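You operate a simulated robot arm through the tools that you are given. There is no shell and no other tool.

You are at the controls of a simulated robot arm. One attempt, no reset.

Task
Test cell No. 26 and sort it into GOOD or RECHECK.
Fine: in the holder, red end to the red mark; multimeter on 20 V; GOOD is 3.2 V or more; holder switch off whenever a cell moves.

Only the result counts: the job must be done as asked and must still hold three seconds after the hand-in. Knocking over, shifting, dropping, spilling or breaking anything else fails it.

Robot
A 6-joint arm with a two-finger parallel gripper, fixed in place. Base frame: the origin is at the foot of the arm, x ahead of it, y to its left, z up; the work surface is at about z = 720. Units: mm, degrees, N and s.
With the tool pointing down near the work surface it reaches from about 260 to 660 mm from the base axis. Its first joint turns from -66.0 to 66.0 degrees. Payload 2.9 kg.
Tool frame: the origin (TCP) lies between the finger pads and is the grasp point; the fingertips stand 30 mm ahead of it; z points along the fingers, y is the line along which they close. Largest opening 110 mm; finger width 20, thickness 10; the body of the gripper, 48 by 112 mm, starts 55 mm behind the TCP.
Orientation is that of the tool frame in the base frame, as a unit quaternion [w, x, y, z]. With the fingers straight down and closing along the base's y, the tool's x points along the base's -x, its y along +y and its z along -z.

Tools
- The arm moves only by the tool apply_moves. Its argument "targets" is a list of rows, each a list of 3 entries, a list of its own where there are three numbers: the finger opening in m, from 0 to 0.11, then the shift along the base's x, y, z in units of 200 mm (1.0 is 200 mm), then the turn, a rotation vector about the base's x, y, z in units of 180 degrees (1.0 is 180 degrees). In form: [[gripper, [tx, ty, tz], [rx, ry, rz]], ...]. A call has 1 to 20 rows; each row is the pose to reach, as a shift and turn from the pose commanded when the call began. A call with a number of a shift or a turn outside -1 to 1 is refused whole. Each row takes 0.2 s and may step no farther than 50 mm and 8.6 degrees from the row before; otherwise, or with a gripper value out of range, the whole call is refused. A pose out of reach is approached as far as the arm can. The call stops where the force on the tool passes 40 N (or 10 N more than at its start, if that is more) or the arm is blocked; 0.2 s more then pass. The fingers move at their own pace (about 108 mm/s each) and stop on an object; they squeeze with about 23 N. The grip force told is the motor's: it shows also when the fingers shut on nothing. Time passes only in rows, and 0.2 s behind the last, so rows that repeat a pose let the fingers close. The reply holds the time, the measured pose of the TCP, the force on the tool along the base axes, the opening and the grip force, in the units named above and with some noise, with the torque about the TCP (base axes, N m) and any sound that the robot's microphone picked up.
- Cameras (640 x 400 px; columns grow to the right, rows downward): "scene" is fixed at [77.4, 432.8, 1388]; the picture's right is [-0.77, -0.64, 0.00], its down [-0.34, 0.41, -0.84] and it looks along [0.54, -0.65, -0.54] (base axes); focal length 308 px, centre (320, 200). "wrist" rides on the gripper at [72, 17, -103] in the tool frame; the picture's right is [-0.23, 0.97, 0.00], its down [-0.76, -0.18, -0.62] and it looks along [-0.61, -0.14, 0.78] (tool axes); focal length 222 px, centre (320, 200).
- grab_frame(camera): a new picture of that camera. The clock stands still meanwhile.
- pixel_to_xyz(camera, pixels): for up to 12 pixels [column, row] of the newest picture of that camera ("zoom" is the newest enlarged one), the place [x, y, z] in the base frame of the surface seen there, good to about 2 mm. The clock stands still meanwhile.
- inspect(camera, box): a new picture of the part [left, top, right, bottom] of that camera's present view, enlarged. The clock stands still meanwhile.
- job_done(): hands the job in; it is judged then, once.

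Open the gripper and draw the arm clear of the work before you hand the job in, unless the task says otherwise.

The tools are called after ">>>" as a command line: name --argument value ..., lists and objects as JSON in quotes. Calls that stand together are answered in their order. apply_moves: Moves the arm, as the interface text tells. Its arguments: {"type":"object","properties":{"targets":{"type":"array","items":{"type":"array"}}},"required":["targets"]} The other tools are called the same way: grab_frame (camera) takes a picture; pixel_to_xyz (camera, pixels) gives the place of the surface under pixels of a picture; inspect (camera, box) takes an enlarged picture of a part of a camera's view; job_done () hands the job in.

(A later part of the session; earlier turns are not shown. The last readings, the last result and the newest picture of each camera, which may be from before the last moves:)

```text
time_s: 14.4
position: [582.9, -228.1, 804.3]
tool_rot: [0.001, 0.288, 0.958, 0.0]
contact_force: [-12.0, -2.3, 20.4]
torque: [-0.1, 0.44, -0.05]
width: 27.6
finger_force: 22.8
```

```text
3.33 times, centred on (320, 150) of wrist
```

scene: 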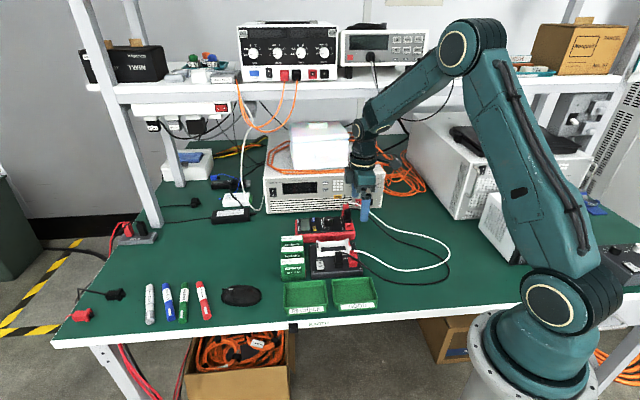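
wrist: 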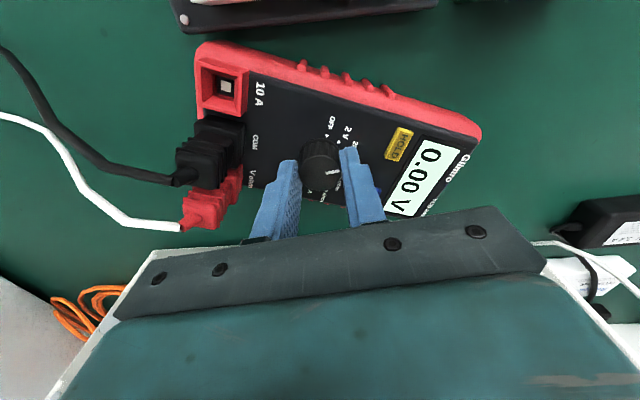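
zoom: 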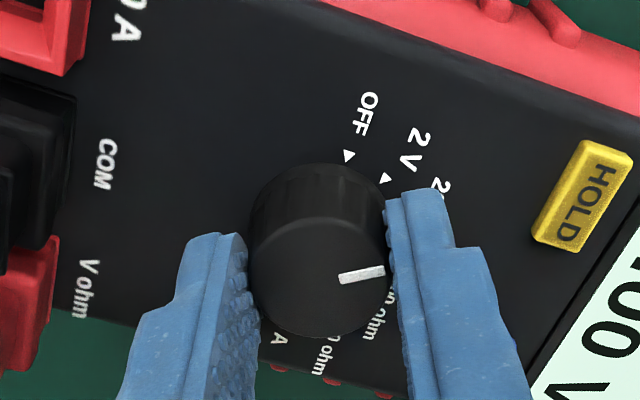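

20 V range is shown again ("0.00 V"). I unpress, open the fingers to 50 mm, and rise straight up to see the knob and meter.

>>> apply_moves --targets '[[0.02, [0, 0, 0.0135], [0, 0, 0]], [0.05, [0, 0, 0.0135], [0, 0, 0]], [0.05, [0, 0, 0.0135], [0, 0, 0]], [0.05, [0, 0, 0.1], [0, 0, 0]], [0.05, [0, 0, 0.3], [0, 0, 0]], [0.05, [0, 0, 0.4], [0, 0, 0]], [0.05, [0, 0, 0.4], [0, 0, 0]]]'

>>> grab_frame --camera "wrist"

>>> inspect --camera "scene" --box '[290, 200, 360, 245]'

>>> inspect --camera "wrist" --box '[240, 50, 400, 170]'

```text
time_s: 16.0
position: [582.0, -225.0, 885.7]
tool_rot: [0.0, 0.286, 0.958, 0.001]
contact_force: [0.5, 0.6, 0.4]
torque: [-0.01, 0.01, 0.0]
width: 50.1
finger_force: 0.0
```

```text
taken
```

wrist: 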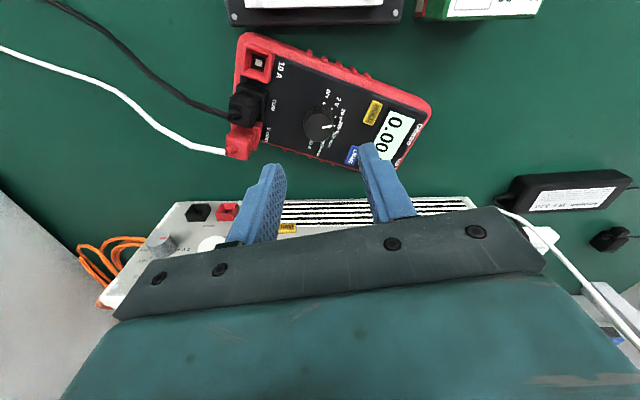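

```text
8.89 times, centred on (325, 222) of scene
```

zoom: 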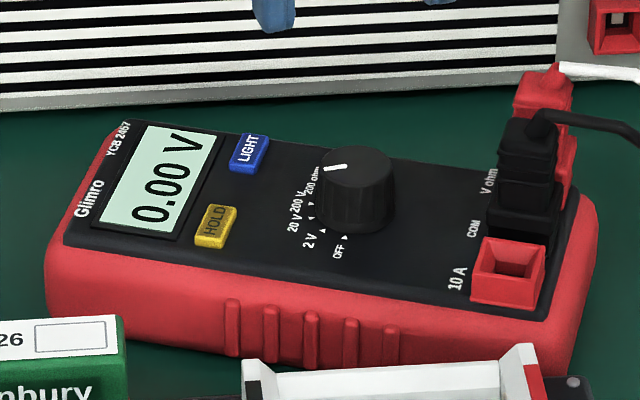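

```text
3.33 times, centred on (320, 110) of wrist
```

zoom: 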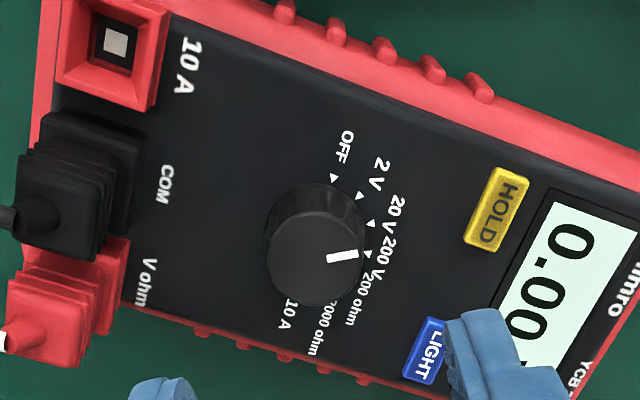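

The pointer sits on the 20 V mark and the display shows 0.00 V. Now I check whether the holder moved by re-taking the same zoom box as at the start.

>>> inspect --camera "scene" --box '[325, 200, 395, 280]'

>>> inspect --camera "scene" --box '[260, 190, 400, 320]'

```text
5.00 times, centred on (360, 240) of scene
```

zoom: 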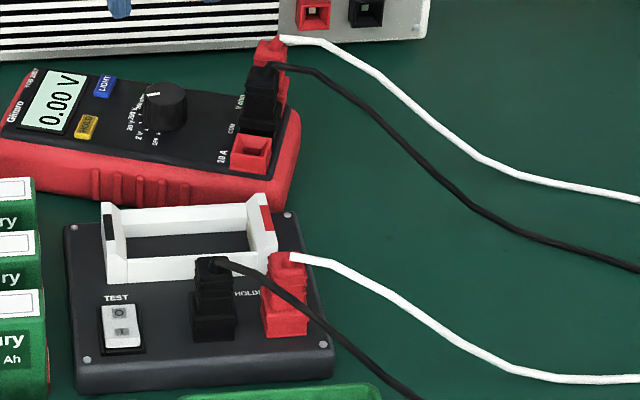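

```text
3.08 times, centred on (330, 255) of scene
```

zoom: 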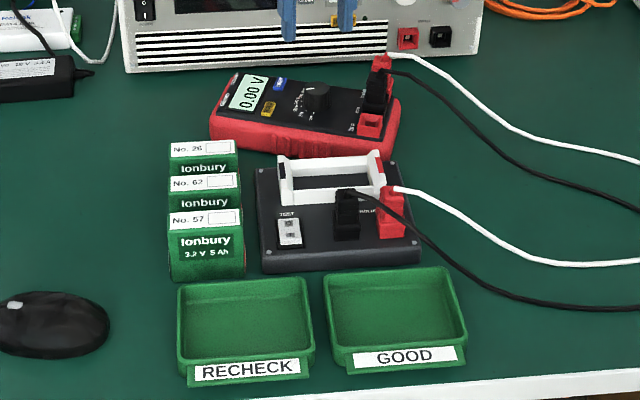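

The holder has not moved (its corner and screws match the first zoom). I rise-clear already; now I rotate to ψ≈27° (across the meter's sides) with the gripper fully open, above the meter at safe height, to measure its width.

>>> apply_moves --targets '[[0.11, [0.01, 0.003, 0], [0, 0, 0.042]], [0.11, [0.02, 0.006, 0], [0, 0, 0.084]], [0.11, [0.03, 0.009, 0], [0, 0, 0.126]], [0.11, [0.04, 0.012, 0], [0, 0, 0.168]], [0.11, [0.05, 0.015, 0], [0, 0, 0.21]], [0.11, [0.06, 0.018, 0], [0, 0, 0.252]], [0.11, [0.07, 0.021, 0], [0, 0, 0.294]], [0.11, [0.08, 0.024, 0], [0, 0, 0.334]], [0.11, [0.08, 0.024, 0], [0, 0, 0.334]]]'

>>> grab_frame --camera "wrist"

>>> inspect --camera "wrist" --box '[220, 50, 420, 210]'

```text
time_s: 18.0
position: [597.8, -222.5, 884.1]
tool_rot: [0.0, -0.234, 0.972, -0.001]
contact_force: [-0.7, 0.9, -0.7]
torque: [-0.01, 0.02, -0.03]
width: 110.1
finger_force: 0.0
```

```text
taken
```

wrist: 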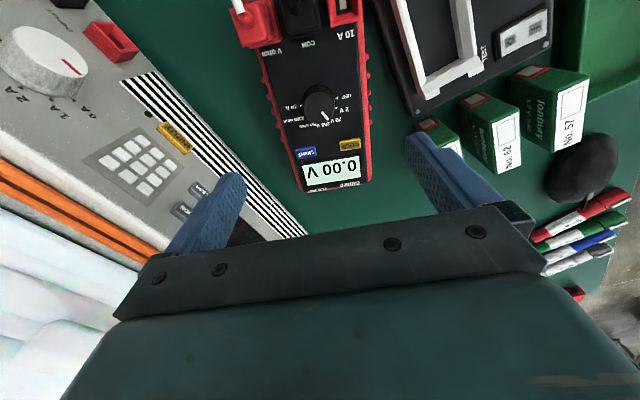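

```text
2.50 times, centred on (320, 130) of wrist
```

zoom: 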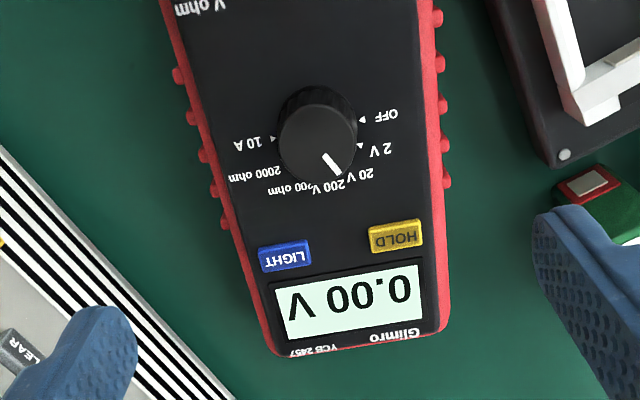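

The tool is now square across the meter (LCD at (350,300) in zoom). I measure the side ribs and edges for the body grip.

>>> pixel_to_xyz --camera "zoom" --pixels '[[447, 182], [445, 145], [441, 108], [224, 224], [213, 192], [203, 156], [440, 250], [443, 300], [240, 275], [255, 315], [272, 345], [445, 320]]'

>>> pixel_to_xyz --camera "zoom" --pixels '[[564, 155], [500, 10], [545, 110], [590, 185], [318, 140], [280, 138], [358, 133], [318, 180], [325, 155], [340, 172], [362, 120], [360, 147]]'

```text
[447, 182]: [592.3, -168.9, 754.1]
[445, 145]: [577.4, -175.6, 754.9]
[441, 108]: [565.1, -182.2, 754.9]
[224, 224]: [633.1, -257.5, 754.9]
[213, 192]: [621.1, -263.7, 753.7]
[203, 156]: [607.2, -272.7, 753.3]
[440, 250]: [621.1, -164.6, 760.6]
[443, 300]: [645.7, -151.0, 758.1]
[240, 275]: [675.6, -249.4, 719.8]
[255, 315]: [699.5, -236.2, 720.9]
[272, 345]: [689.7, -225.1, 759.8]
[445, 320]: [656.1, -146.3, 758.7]
```

```text
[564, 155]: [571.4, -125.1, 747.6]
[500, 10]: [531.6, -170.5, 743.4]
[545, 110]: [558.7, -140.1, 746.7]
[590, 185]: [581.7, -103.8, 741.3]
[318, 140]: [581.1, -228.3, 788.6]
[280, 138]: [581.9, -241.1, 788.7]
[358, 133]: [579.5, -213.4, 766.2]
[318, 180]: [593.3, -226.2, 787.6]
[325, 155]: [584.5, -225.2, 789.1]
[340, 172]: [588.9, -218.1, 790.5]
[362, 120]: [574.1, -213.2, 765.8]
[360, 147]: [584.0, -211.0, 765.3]
```

Ribs are ≈97.5 mm apart at z≈754, giving ~6 mm clearance per side at full opening; centring offset is about (-5.2,-0.8) mm. I descend to tips ≈782 (above the meter) and check alignment.

>>> apply_moves --targets '[[0.11, [-0.026, -0.004, -0.15], [0, 0, 0]], [0.11, [-0.026, -0.004, -0.3], [0, 0, 0]], [0.11, [-0.026, -0.004, -0.36], [0, 0, 0]], [0.11, [-0.026, -0.004, -0.36], [0, 0, 0]]]'

>>> grab_frame --camera "wrist"

>>> inspect --camera "scene" --box '[280, 180, 370, 250]'

```text
time_s: 19.0
position: [591.0, -224.9, 809.8]
tool_rot: [0.0, -0.232, 0.973, 0.0]
contact_force: [-0.3, 0.4, 0.3]
torque: [-0.05, 0.03, 0.02]
width: 110.1
finger_force: 0.1
```

```text
taken
```

wrist: 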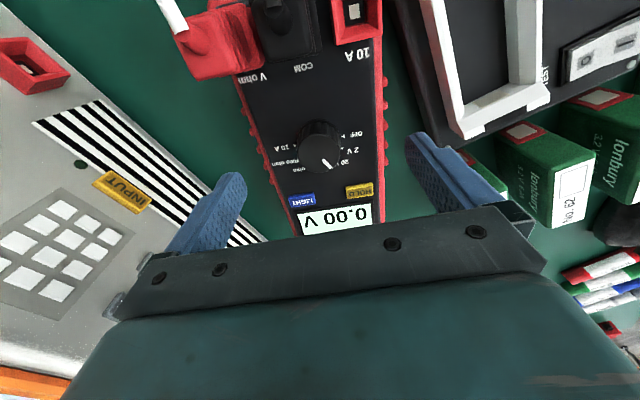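

```text
5.71 times, centred on (325, 215) of scene
```

zoom: 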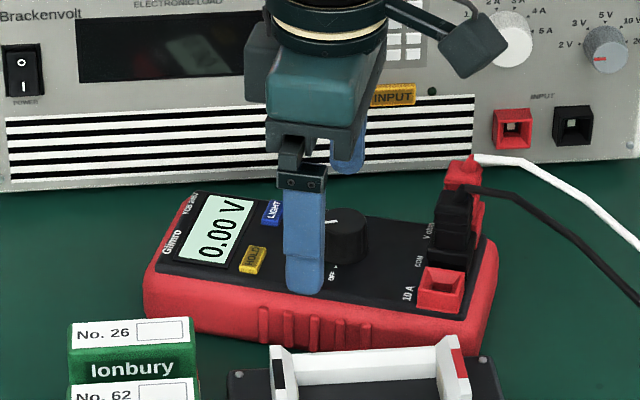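

Near finger is over the front side rib area. I zoom the wrist view to check both fingers clear the ribs evenly.

>>> inspect --camera "wrist" --box '[230, 60, 430, 220]'

>>> pixel_to_xyz --camera "zoom" --pixels '[[470, 180], [468, 135], [464, 92], [210, 255], [195, 215], [182, 175], [140, 290], [515, 260]]'

```text
2.50 times, centred on (330, 140) of wrist
```

zoom: 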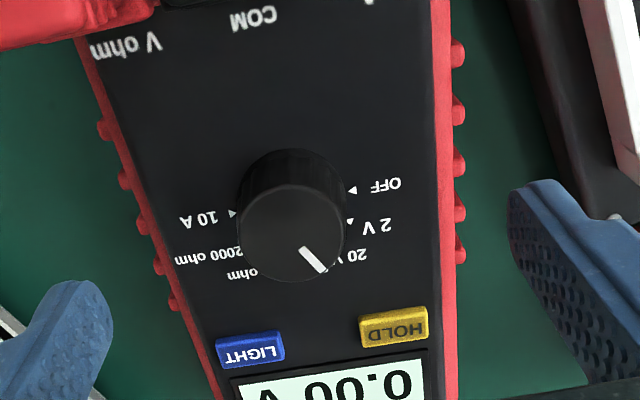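

```text
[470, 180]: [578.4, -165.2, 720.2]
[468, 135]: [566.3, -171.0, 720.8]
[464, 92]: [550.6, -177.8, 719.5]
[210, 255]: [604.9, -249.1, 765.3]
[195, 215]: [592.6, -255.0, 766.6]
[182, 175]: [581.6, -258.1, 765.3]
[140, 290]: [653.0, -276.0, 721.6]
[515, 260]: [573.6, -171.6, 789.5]
```

The meter centre is ≈2 mm toward +tool-y; ribs half-width ≈49.4 mm. I shift (-0.9,+1.8) mm and descend 34 mm so the tips straddle the ribs at z≈746.

>>> apply_moves --targets '[[0.11, [-0.0045, 0.009, 0], [0, 0, 0]], [0.11, [-0.0045, 0.009, -0.05], [0, 0, 0]], [0.11, [-0.0045, 0.009, -0.1], [0, 0, 0]], [0.11, [-0.0045, 0.009, -0.17], [0, 0, 0]], [0.11, [-0.0045, 0.009, -0.17], [0, 0, 0]]]'

>>> inspect --camera "wrist" --box '[220, 60, 440, 240]'

>>> inspect --camera "scene" --box '[280, 190, 370, 260]'

```text
time_s: 20.2
position: [592.5, -222.4, 777.2]
tool_rot: [0.0, -0.232, 0.973, 0.0]
contact_force: [0.1, 0.6, 0.8]
torque: [0.01, 0.0, 0.01]
width: 110.1
finger_force: 0.1
```

```text
2.22 times, centred on (330, 150) of wrist
```

zoom: 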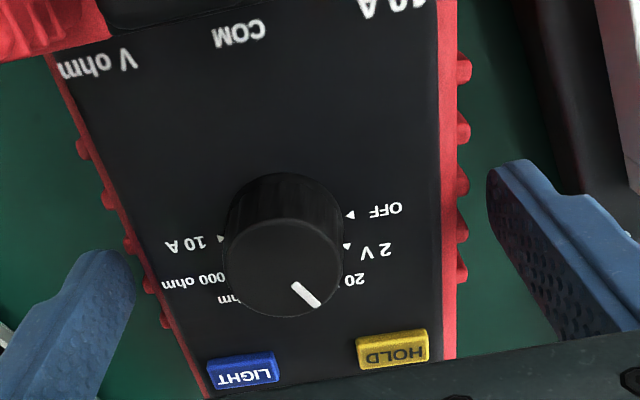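

```text
5.71 times, centred on (325, 225) of scene
```

zoom: 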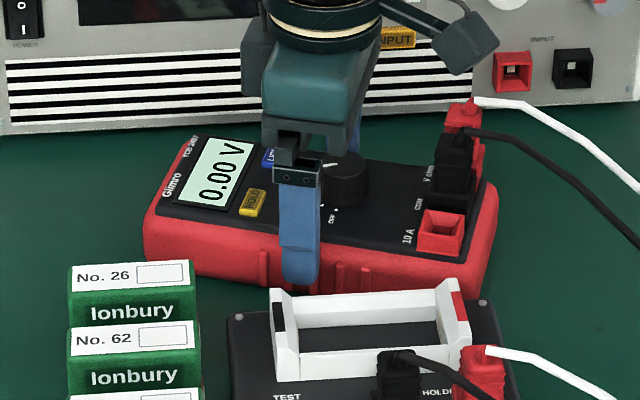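

No contact forces; the tips straddle the meter body. I close gently on the sides.

>>> apply_moves --targets '[[0.103, [0, 0, 0], [0, 0, 0]], [0.09, [0, 0, 0], [0, 0, 0]], [0.085, [0, 0, 0], [0, 0, 0]], [0.085, [0, 0, 0], [0, 0, 0]]]'

>>> inspect --camera "wrist" --box '[220, 60, 440, 240]'

```text
time_s: 21.2
position: [593.4, -222.6, 778.0]
tool_rot: [0.0, -0.234, 0.972, 0.0]
contact_force: [6.7, -5.2, 0.1]
torque: [-0.04, -0.25, 0.29]
width: 96.1
finger_force: 23.6
```

```text
2.22 times, centred on (330, 150) of wrist
```

zoom: 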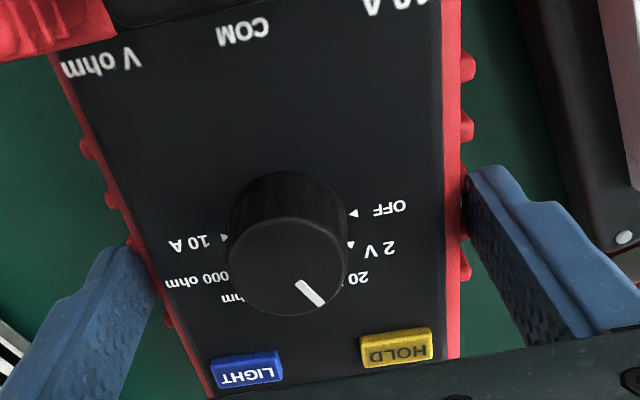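

The body is gripped (96.1 mm, 23.6 N). I rotate +18.3° about the knob axis with a ~4 mm compensating y-shift to restore the meter's original pose.

>>> apply_moves --targets '[[0.085, [0, 0.004, 0], [0, 0, 0.02]], [0.085, [0, 0.008, 0], [0, 0, 0.04]], [0.085, [0, 0.012, 0], [0, 0, 0.061]], [0.085, [0, 0.016, 0], [0, 0, 0.081]], [0.085, [0, 0.0205, 0], [0, 0, 0.1015]], [0.085, [0, 0.0205, 0], [0, 0, 0.1015]]]'

>>> inspect --camera "scene" --box '[290, 200, 360, 245]'

>>> inspect --camera "scene" --box '[280, 190, 370, 260]'

```text
time_s: 22.6
position: [592.9, -218.1, 777.6]
tool_rot: [0.0, -0.384, 0.923, 0.0]
contact_force: [-3.6, -2.6, 1.4]
torque: [-0.28, -0.16, -0.53]
width: 96.3
finger_force: 22.9
```

```text
8.89 times, centred on (325, 222) of scene
```

zoom: 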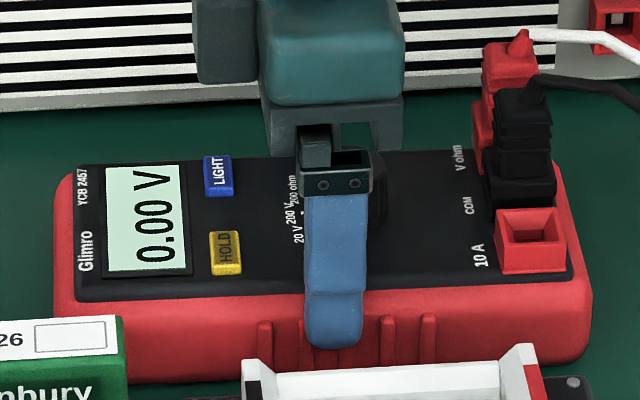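

```text
5.71 times, centred on (325, 225) of scene
```

zoom: 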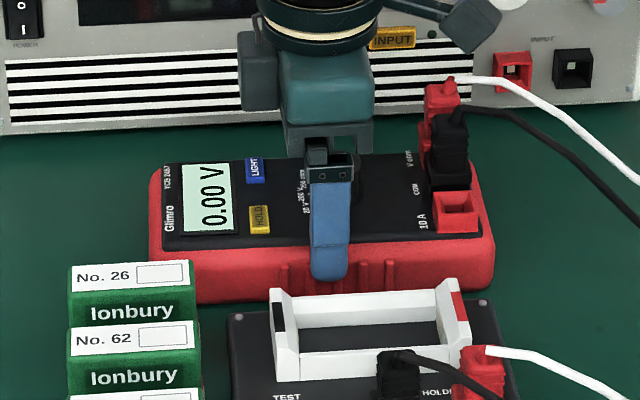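

The meter is back almost exactly (LCD, HOLD and LIGHT match the first zoom), with the socket end still ~3 mm too near, i.e. ≈2° short. I add +2.3° and a 0.5 mm shift.

>>> apply_moves --targets '[[0.085, [0.001, -0.001, 0], [0, 0, 0.007]], [0.085, [0.002, -0.002, 0], [0, 0, 0.0135]], [0.085, [0.002, -0.002, 0], [0, 0, 0.0135]]]'

>>> inspect --camera "scene" --box '[290, 200, 360, 245]'

```text
time_s: 23.4
position: [594.7, -217.2, 778.4]
tool_rot: [0.0, -0.404, 0.915, 0.0]
contact_force: [0.4, 1.0, -0.9]
torque: [0.07, -0.04, -0.33]
width: 96.1
finger_force: 22.8
```

```text
8.89 times, centred on (325, 222) of scene
```

zoom: 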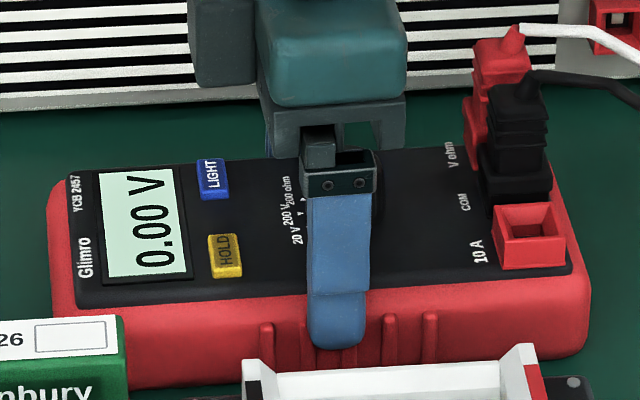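

Now it overshoots by roughly 1°, with a residual torque that will relax on release. I open the fingers slowly and check.

>>> apply_moves --targets '[[0.085, [0, 0, 0], [0, 0, -0.004]], [0.11, [0, 0, 0], [0, 0, -0.004]], [0.11, [0, 0, 0], [0, 0, -0.004]]]'

>>> inspect --camera "scene" --box '[290, 200, 360, 245]'

>>> inspect --camera "wrist" --box '[220, 60, 440, 240]'

```text
time_s: 24.2
position: [592.4, -218.3, 779.1]
tool_rot: [0.0, -0.398, 0.917, 0.0]
contact_force: [-0.3, 0.8, -0.2]
torque: [-0.01, 0.02, -0.04]
width: 110.1
finger_force: 0.0
```

```text
8.89 times, centred on (325, 222) of scene
```

zoom: 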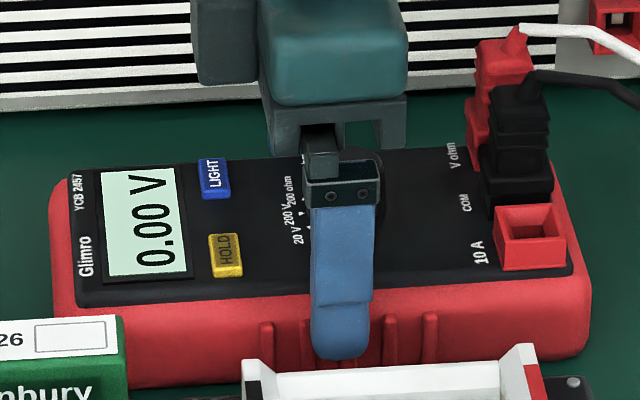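

```text
2.22 times, centred on (330, 150) of wrist
```

zoom: 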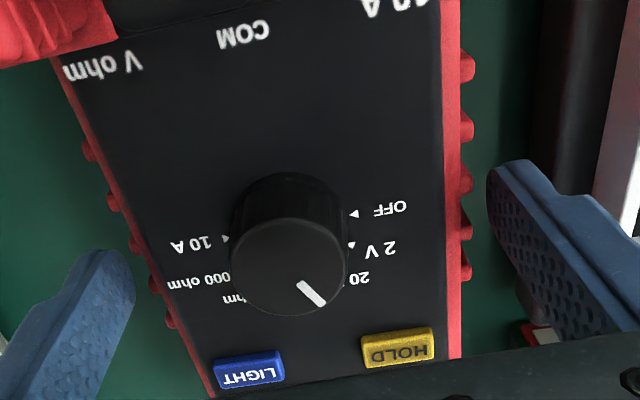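

The meter is back within ~1 mm/1° of its original pose and on 20 V. I rise clear, then move above cell 26 (≈(608,-77)) with the opening narrowed to 60 mm.

>>> apply_moves --targets '[[0.11, [0, 0, 0.15], [0, 0, 0]], [0.11, [0, 0, 0.35], [0, 0, 0]], [0.09, [0, 0, 0.5], [0, 0, 0]], [0.06, [0.02, 0.18, 0.5], [0, 0, -0.003]], [0.06, [0.04, 0.36, 0.5], [0, 0, -0.006]], [0.06, [0.06, 0.54, 0.47], [0, 0, -0.009]], [0.06, [0.078, 0.705, 0.42], [0, 0, -0.01]], [0.06, [0.078, 0.705, 0.42], [0, 0, -0.01]]]'

>>> grab_frame --camera "wrist"

>>> inspect --camera "wrist" --box '[230, 70, 410, 210]'

>>> inspect --camera "scene" --box '[290, 200, 360, 245]'

```text
time_s: 26.0
position: [608.8, -74.9, 860.3]
tool_rot: [0.001, -0.383, 0.924, 0.001]
contact_force: [0.2, -0.2, 0.1]
torque: [0.0, -0.02, -0.03]
width: 60.1
finger_force: 0.0
```

```text
taken
```

wrist: 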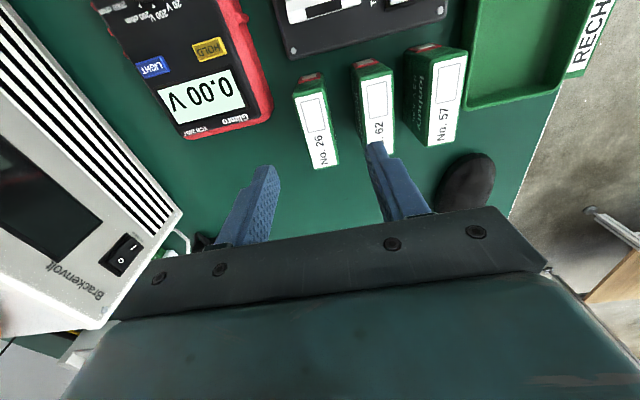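

```text
2.86 times, centred on (320, 140) of wrist
```

zoom: 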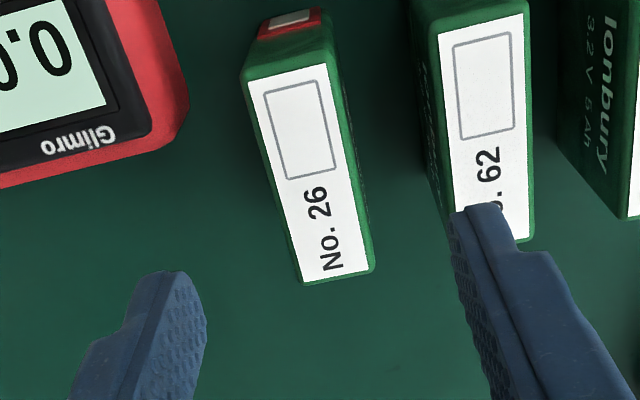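

```text
8.89 times, centred on (325, 222) of scene
```

zoom: 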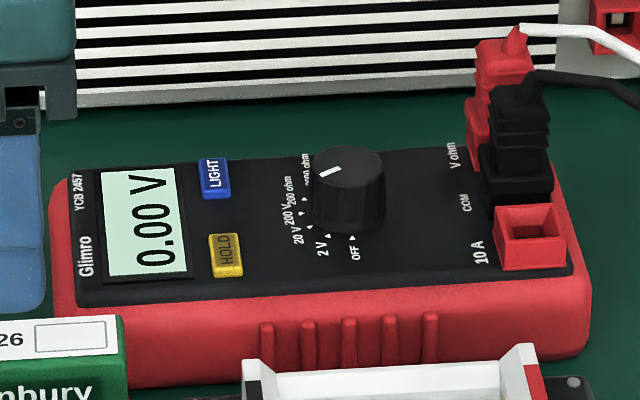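

Cell 26 is square in the tool frame: x -29…33, y -12…11.5 mm (62×23.5 mm), and cell 62's near face is at y≈37. I set the opening to 34 mm, shift (-1.3,-1.3), and lower to just above the cell.

>>> apply_moves --targets '[[0.045, [-0.0065, -0.0065, -0.06], [0, 0, 0]], [0.034, [-0.0065, -0.0065, -0.16], [0, 0, 0]], [0.034, [-0.0065, -0.0065, -0.16], [0, 0, 0]]]'

>>> inspect --camera "wrist" --box '[240, 80, 400, 200]'

>>> inspect --camera "scene" --box '[265, 200, 325, 270]'

```text
time_s: 26.8
position: [607.7, -77.8, 829.3]
tool_rot: [0.0, -0.384, 0.923, -0.001]
contact_force: [-0.5, -0.3, 0.3]
torque: [0.01, 0.01, -0.02]
width: 33.6
finger_force: 0.0
```

```text
3.33 times, centred on (320, 140) of wrist
```

zoom: 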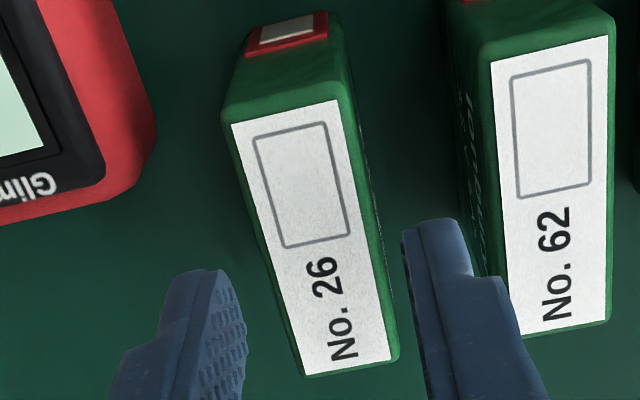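

```text
5.71 times, centred on (295, 235) of scene
```

zoom: 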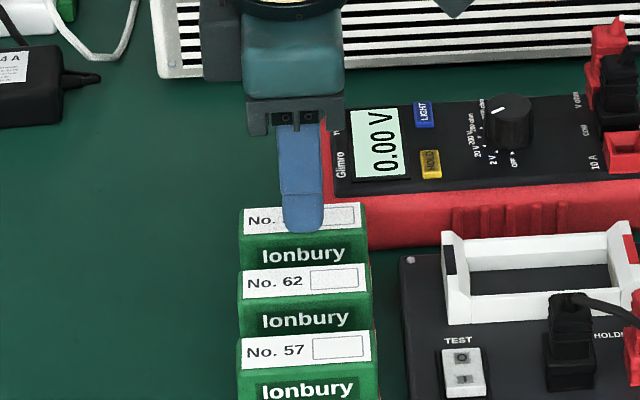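

Centring is within 1–2 mm. I descend 34 mm (tips ≈765, 22 mm overlap) with a tiny correction.

>>> apply_moves --targets '[[0.034, [0.0015, 0.004, -0.06], [0, 0, 0]], [0.034, [0.0015, 0.004, -0.12], [0, 0, 0]], [0.034, [0.0015, 0.004, -0.172], [0, 0, 0]], [0.034, [0.0015, 0.004, -0.172], [0, 0, 0]]]'

>>> inspect --camera "wrist" --box '[240, 80, 400, 200]'

>>> inspect --camera "scene" --box '[265, 200, 325, 270]'

```text
time_s: 27.8
position: [606.7, -78.3, 794.5]
tool_rot: [0.0, -0.384, 0.923, 0.0]
contact_force: [0.4, 1.2, -0.5]
torque: [0.03, 0.01, 0.03]
width: 34.3
finger_force: 0.0
```

```text
3.33 times, centred on (320, 140) of wrist
```

zoom: 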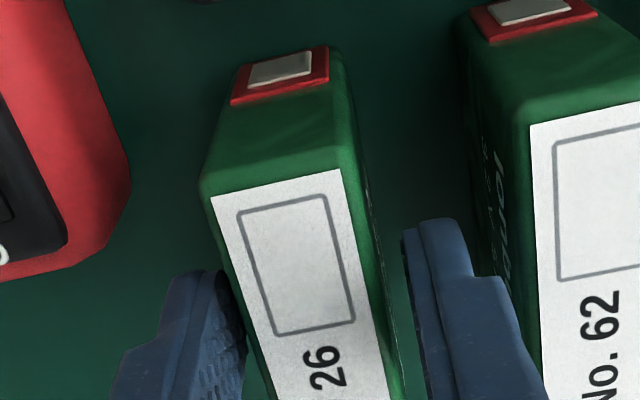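

```text
5.71 times, centred on (295, 235) of scene
```

zoom: 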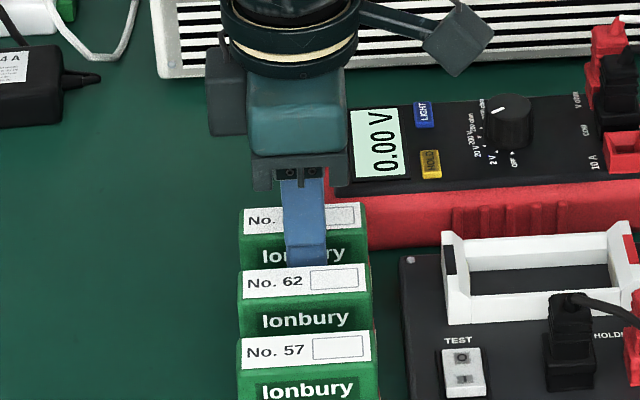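

Fingers straddle cell 26 without contact. I close on it.

>>> apply_moves --targets '[[0.024, [0, 0, 0], [0, 0, 0]], [0.015, [0, 0, 0], [0, 0, 0]], [0.015, [0, 0, 0], [0, 0, 0]], [0.015, [0, 0, 0], [0, 0, 0]]]'

```text
time_s: 28.8
position: [606.8, -78.2, 794.7]
tool_rot: [0.0, -0.384, 0.923, -0.001]
contact_force: [0.6, 0.9, -0.8]
torque: [0.01, -0.04, 0.01]
width: 25.9
finger_force: 23.0
```

Gripped (25.9 mm, 23 N). The holder rocker shows the O side low (off). I lift the cell straight up 80 mm.

>>> apply_moves --targets '[[0.015, [0, 0, 0.05], [0, 0, 0]], [0.015, [0, 0, 0.15], [0, 0, 0]], [0.015, [0, 0, 0.25], [0, 0, 0]], [0.015, [0, 0, 0.35], [0, 0, 0]], [0.015, [0, 0, 0.42], [0, 0, 0]], [0.015, [0, 0, 0.42], [0, 0, 0]]]'

>>> grab_frame --camera "scene"

>>> grab_frame --camera "wrist"

```text
time_s: 30.2
position: [605.7, -78.5, 878.6]
tool_rot: [-0.001, -0.383, 0.924, -0.001]
contact_force: [-0.5, 0.1, -3.8]
torque: [-0.03, 0.01, -0.01]
width: 25.8
finger_force: 23.2
```

```text
taken
```

scene: 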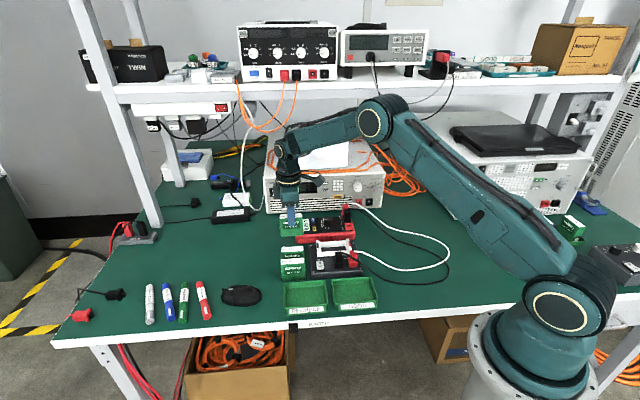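

```text
taken
```

wrist: 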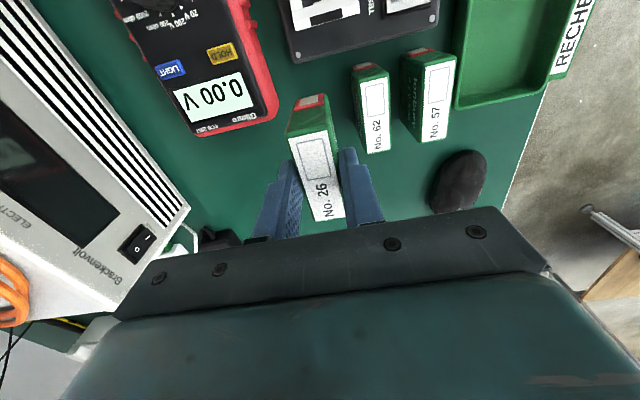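

The cell is held (weight ≈3.8 N). I zoom on it to get its position in the tool frame before going to the cradle.

>>> inspect --camera "wrist" --box '[260, 80, 380, 230]'

>>> inspect --camera "scene" --box '[255, 190, 325, 260]'

```text
2.67 times, centred on (320, 155) of wrist
```

zoom: 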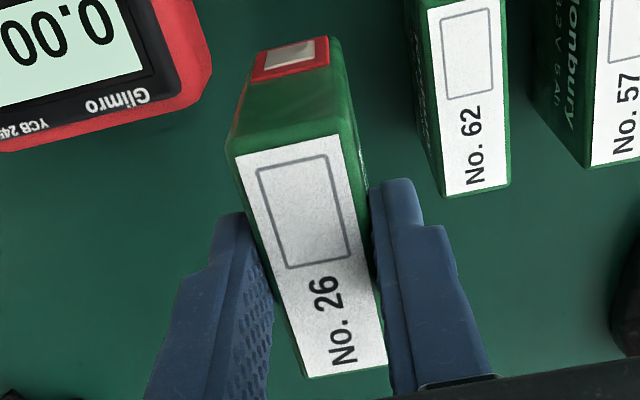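

```text
5.71 times, centred on (290, 225) of scene
```

zoom: 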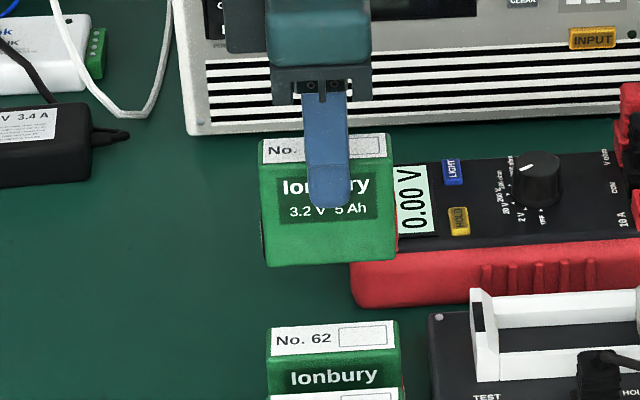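

The cell centre sits about 1.5 mm toward +u from the TCP. Now I carry it to above the cradle centre (≈(502.5,-152.5)), keeping the cell bottom above z≈820.

>>> apply_moves --targets '[[0.015, [-0.1, -0.07, 0.05], [0, 0, 0]], [0.015, [-0.22, -0.16, 0.1], [0, 0, 0]], [0.015, [-0.34, -0.245, 0.1], [0, 0, 0]], [0.015, [-0.45, -0.325, 0.1], [0, 0, 0]], [0.015, [-0.516, -0.37, 0.1], [0, 0, 0]], [0.015, [-0.516, -0.37, 0.1], [0, 0, 0]]]'

>>> grab_frame --camera "wrist"

>>> inspect --camera "wrist" --box '[240, 50, 400, 230]'

>>> inspect --camera "scene" --box '[300, 190, 390, 280]'

```text
time_s: 31.6
position: [504.1, -152.3, 898.4]
tool_rot: [0.0, -0.383, 0.924, 0.0]
contact_force: [0.4, 0.0, -1.6]
torque: [-0.01, 0.0, -0.01]
width: 25.6
finger_force: 22.9
```

```text
taken
```

wrist: 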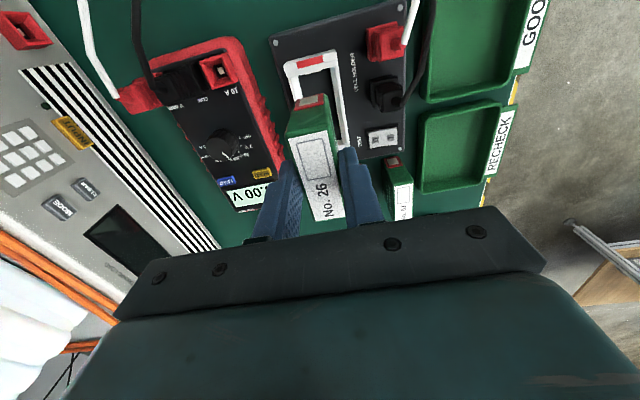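

```text
2.22 times, centred on (320, 140) of wrist
```

zoom: 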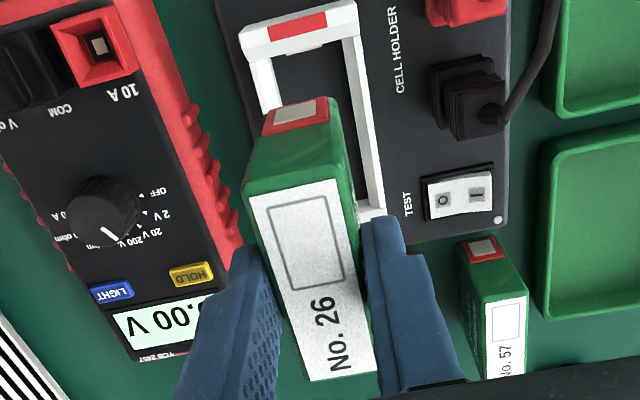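

```text
4.44 times, centred on (345, 235) of scene
```

zoom: 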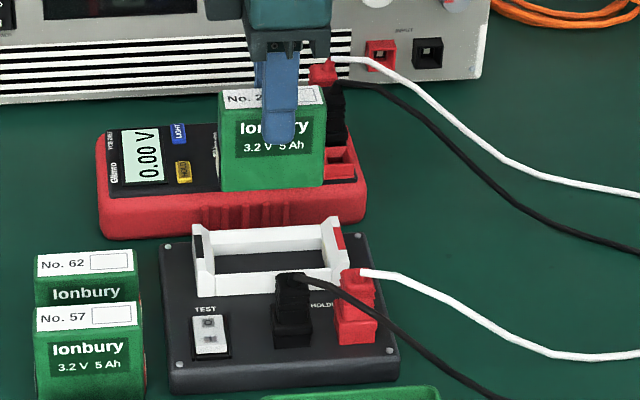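

From the wrist geometry the cradle centre is ≈(+3 y, +1.5 x) mm off in the tool frame, cell at -1.5 x. I zoom in to refine these corners.

>>> inspect --camera "wrist" --box '[275, 40, 365, 150]'

>>> pixel_to_xyz --camera "zoom" --pixels '[[166, 103], [378, 45], [185, 150], [400, 110], [210, 150], [370, 115], [440, 395], [420, 390], [280, 90], [300, 140], [430, 250], [395, 250]]'

```text
3.64 times, centred on (320, 95) of wrist
```

zoom: 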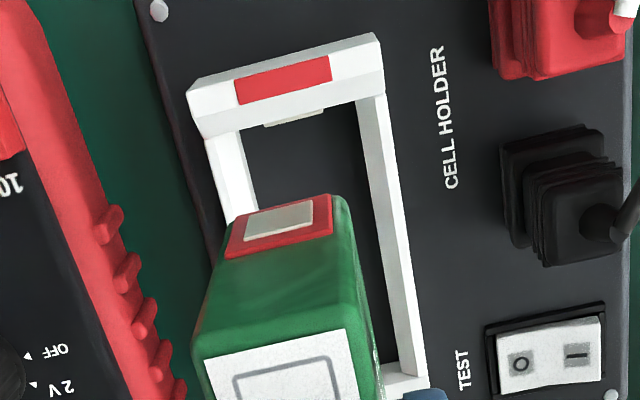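

```text
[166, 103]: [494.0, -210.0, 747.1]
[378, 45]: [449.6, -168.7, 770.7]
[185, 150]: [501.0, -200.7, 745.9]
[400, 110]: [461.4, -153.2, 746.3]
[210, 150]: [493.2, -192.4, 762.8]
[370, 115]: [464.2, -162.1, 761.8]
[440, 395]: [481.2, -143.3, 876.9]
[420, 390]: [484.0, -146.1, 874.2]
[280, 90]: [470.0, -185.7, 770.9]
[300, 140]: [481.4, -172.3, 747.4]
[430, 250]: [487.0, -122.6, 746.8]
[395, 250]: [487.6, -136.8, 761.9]
```

Refined: pocket spans y -12.4…18.5 and x -36…38.4 in the tool frame, the cell is centred at (-1,0). I shift the tool by (-3.7,+0.6) mm and lower to cell bottom ≈784, still above the end walls.

>>> apply_moves --targets '[[0.015, [-0.0185, 0.003, 0], [0, 0, 0]], [0.015, [-0.0185, 0.003, -0.1], [0, 0, 0]], [0.015, [-0.0185, 0.003, -0.2], [0, 0, 0]], [0.015, [-0.0185, 0.003, -0.2], [0, 0, 0]]]'

>>> inspect --camera "wrist" --box '[260, 20, 380, 150]'

>>> inspect --camera "scene" --box '[310, 205, 380, 265]'

```text
time_s: 32.6
position: [502.7, -150.8, 857.5]
tool_rot: [0.0, -0.383, 0.924, 0.0]
contact_force: [0.4, 0.2, -1.9]
torque: [0.0, 0.03, 0.0]
width: 25.8
finger_force: 23.6
```

```text
3.08 times, centred on (320, 85) of wrist
```

zoom: 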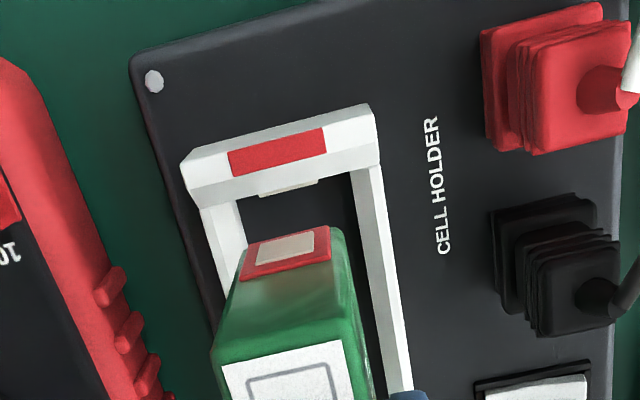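

```text
6.67 times, centred on (345, 235) of scene
```

zoom: 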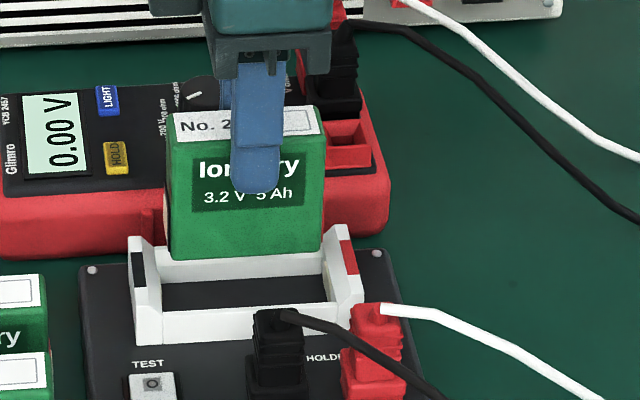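

The cell hovers just over the pocket. I zoom the scene tightly to judge the end gaps and side alignment.

>>> inspect --camera "scene" --box '[323, 232, 367, 262]'

>>> pixel_to_xyz --camera "zoom" --pixels '[[195, 120], [420, 120], [30, 80], [70, 90], [440, 80], [500, 200], [100, 215], [300, 215], [60, 180], [460, 150], [250, 60], [330, 100]]'

```text
13.33 times, centred on (345, 247) of scene
```

zoom: 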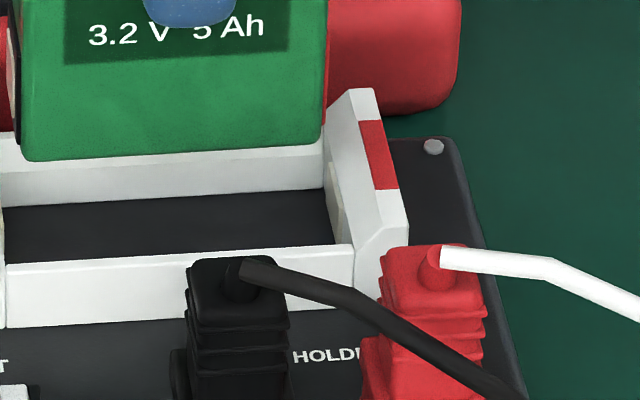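

```text
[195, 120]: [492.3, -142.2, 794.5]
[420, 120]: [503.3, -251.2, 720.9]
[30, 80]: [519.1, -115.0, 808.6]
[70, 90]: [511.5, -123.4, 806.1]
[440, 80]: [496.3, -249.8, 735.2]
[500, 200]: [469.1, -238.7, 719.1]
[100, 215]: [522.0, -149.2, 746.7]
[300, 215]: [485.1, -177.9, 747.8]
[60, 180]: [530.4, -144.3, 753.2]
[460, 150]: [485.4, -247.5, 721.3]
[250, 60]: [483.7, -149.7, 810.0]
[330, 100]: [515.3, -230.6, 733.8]
```

I query specific points: the cell's lower front corners and the pocket's floor/wall corners.

>>> pixel_to_xyz --camera "zoom" --pixels '[[28, 148], [312, 132], [170, 142], [331, 238], [328, 192], [10, 255], [345, 240], [325, 160], [352, 100], [400, 235], [8, 205], [200, 250]]'

>>> inspect --camera "scene" --box '[315, 230, 359, 260]'

```text
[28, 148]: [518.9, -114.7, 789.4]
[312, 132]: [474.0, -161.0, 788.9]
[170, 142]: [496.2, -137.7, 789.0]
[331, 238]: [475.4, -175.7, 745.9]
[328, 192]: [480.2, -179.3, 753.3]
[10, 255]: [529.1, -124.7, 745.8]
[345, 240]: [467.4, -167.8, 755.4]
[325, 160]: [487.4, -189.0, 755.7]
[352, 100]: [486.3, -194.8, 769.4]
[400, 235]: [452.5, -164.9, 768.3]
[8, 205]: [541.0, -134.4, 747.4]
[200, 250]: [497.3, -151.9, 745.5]
```

```text
13.33 times, centred on (337, 245) of scene
```

zoom: 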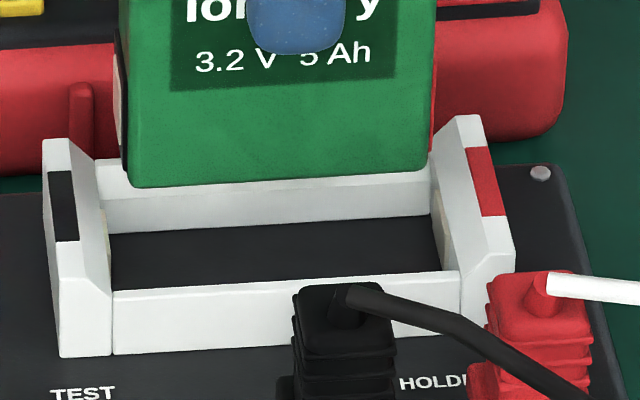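

Combining the estimates, the cell should shift ≈2.3 mm toward the red end (-u) and is centred across. I apply that and lower to cell bottom ≈768, between the end walls but above the rails.

>>> apply_moves --targets '[[0.015, [-0.008, -0.008, 0], [0, 0, 0]], [0.015, [-0.008, -0.008, -0.035], [0, 0, 0]], [0.015, [-0.008, -0.008, -0.07], [0, 0, 0]], [0.015, [-0.008, -0.008, -0.07], [0, 0, 0]]]'

>>> inspect --camera "scene" --box '[315, 230, 359, 260]'

>>> inspect --camera "wrist" --box '[270, 30, 370, 150]'

```text
time_s: 33.6
position: [500.1, -152.7, 845.7]
tool_rot: [0.0, -0.384, 0.923, 0.001]
contact_force: [-0.5, -0.6, -1.9]
torque: [0.01, -0.02, -0.02]
width: 25.3
finger_force: 23.4
```

```text
13.33 times, centred on (337, 245) of scene
```

zoom: 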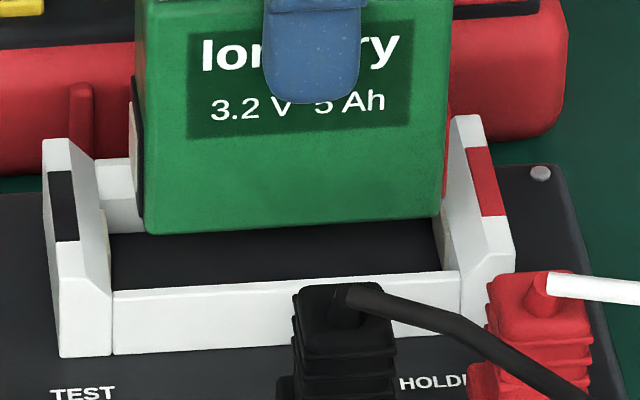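

```text
3.33 times, centred on (320, 90) of wrist
```

zoom: 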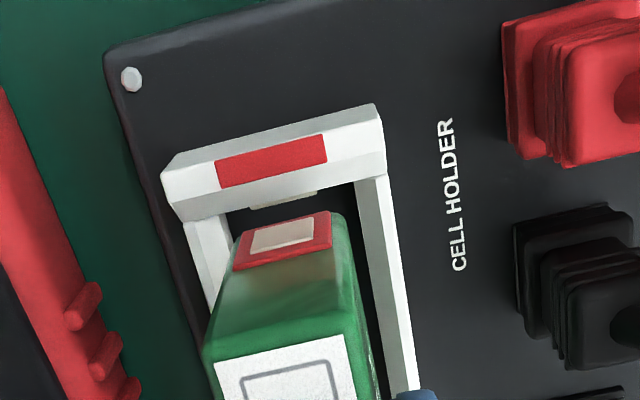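

The views disagree by ~2–3 mm on the lengthwise centring. I query matching points on cell and cradle at this lower height to settle it.

>>> inspect --camera "scene" --box '[315, 230, 359, 260]'

>>> pixel_to_xyz --camera "zoom" --pixels '[[152, 222], [438, 205], [152, 180], [438, 165], [47, 145], [63, 145], [458, 125], [478, 122], [510, 248], [490, 252], [65, 265], [85, 262]]'

>>> pixel_to_xyz --camera "zoom" --pixels '[[475, 180], [495, 180], [488, 215], [60, 205], [75, 205], [95, 250], [105, 285], [465, 285], [112, 250], [432, 232], [140, 150], [447, 180]]'

```text
13.33 times, centred on (337, 245) of scene
```

zoom: 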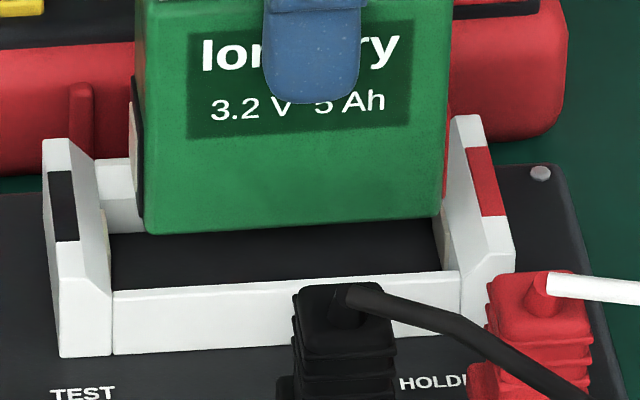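

```text
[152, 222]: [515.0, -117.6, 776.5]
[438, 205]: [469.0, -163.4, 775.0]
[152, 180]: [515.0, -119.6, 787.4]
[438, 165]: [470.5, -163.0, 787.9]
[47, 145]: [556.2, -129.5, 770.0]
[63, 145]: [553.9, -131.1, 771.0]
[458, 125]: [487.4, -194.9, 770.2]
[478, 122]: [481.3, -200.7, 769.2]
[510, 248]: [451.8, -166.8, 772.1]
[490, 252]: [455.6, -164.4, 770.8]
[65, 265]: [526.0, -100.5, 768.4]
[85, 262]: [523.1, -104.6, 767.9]
```

```text
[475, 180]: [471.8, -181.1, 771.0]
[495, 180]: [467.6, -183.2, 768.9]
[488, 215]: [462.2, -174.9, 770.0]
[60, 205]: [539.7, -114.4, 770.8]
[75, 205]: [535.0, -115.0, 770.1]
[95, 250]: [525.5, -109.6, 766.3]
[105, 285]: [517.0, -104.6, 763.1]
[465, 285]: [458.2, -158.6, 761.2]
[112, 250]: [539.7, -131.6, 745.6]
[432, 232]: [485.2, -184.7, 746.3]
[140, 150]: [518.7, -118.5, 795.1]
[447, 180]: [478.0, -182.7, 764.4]
```

Scene points put the cell ~2 mm toward the red side, wrist says centred; I shift +1.5 mm along u as a compromise (pocket has ≈±4.5 mm play) and lower 15 mm into the pocket.

>>> apply_moves --targets '[[0.015, [0.00525, 0.00525, 0], [0, 0, 0]], [0.015, [0.00525, 0.00525, -0.025], [0, 0, 0]], [0.015, [0.00525, 0.00525, -0.05], [0, 0, 0]], [0.015, [0.00525, 0.00525, -0.075], [0, 0, 0]], [0.015, [0.00525, 0.00525, -0.075], [0, 0, 0]]]'

>>> inspect --camera "scene" --box '[315, 230, 359, 260]'

>>> inspect --camera "wrist" --box '[270, 30, 370, 150]'

```text
time_s: 34.8
position: [500.1, -151.5, 830.3]
tool_rot: [0.0, -0.384, 0.923, 0.0]
contact_force: [-0.6, 0.3, -2.6]
torque: [0.0, -0.02, 0.0]
width: 25.8
finger_force: 22.6
```

```text
13.33 times, centred on (337, 245) of scene
```

zoom: 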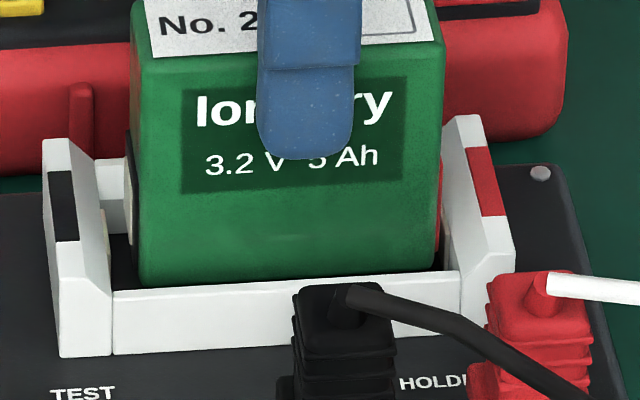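

```text
3.33 times, centred on (320, 90) of wrist
```

zoom: 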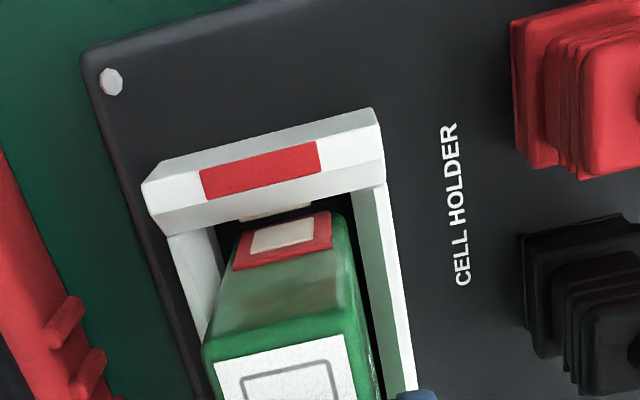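

The cell is down between the walls with even gaps and no contact. I lower another 7 mm to near the floor.

>>> apply_moves --targets '[[0.015, [0, 0, -0.01], [0, 0, 0]], [0.015, [0, 0, -0.02], [0, 0, 0]], [0.015, [0, 0, -0.03], [0, 0, 0]], [0.015, [0, 0, -0.036], [0, 0, 0]], [0.015, [0, 0, -0.036], [0, 0, 0]]]'

```text
time_s: 36.0
position: [499.1, -152.2, 823.1]
tool_rot: [0.0, -0.383, 0.924, 0.0]
contact_force: [-0.3, 0.4, -2.0]
torque: [0.02, -0.02, -0.01]
width: 25.8
finger_force: 23.5
```

Not yet touching. I lower 2 mm more in small steps.

>>> apply_moves --targets '[[0.015, [0, 0, -0.005], [0, 0, 0]], [0.015, [0, 0, -0.01], [0, 0, 0]], [0.015, [0, 0, -0.01], [0, 0, 0]]]'

>>> inspect --camera "scene" --box '[315, 225, 359, 255]'

```text
time_s: 36.8
position: [500.0, -151.5, 821.8]
tool_rot: [0.0, -0.383, 0.924, 0.0]
contact_force: [-3.0, -0.1, 5.8]
torque: [0.06, 0.16, -0.02]
width: 25.2
finger_force: 23.2
```

```text
13.33 times, centred on (337, 240) of scene
```

zoom: 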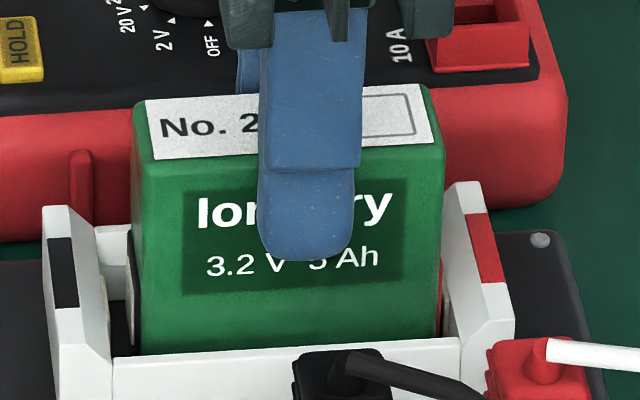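

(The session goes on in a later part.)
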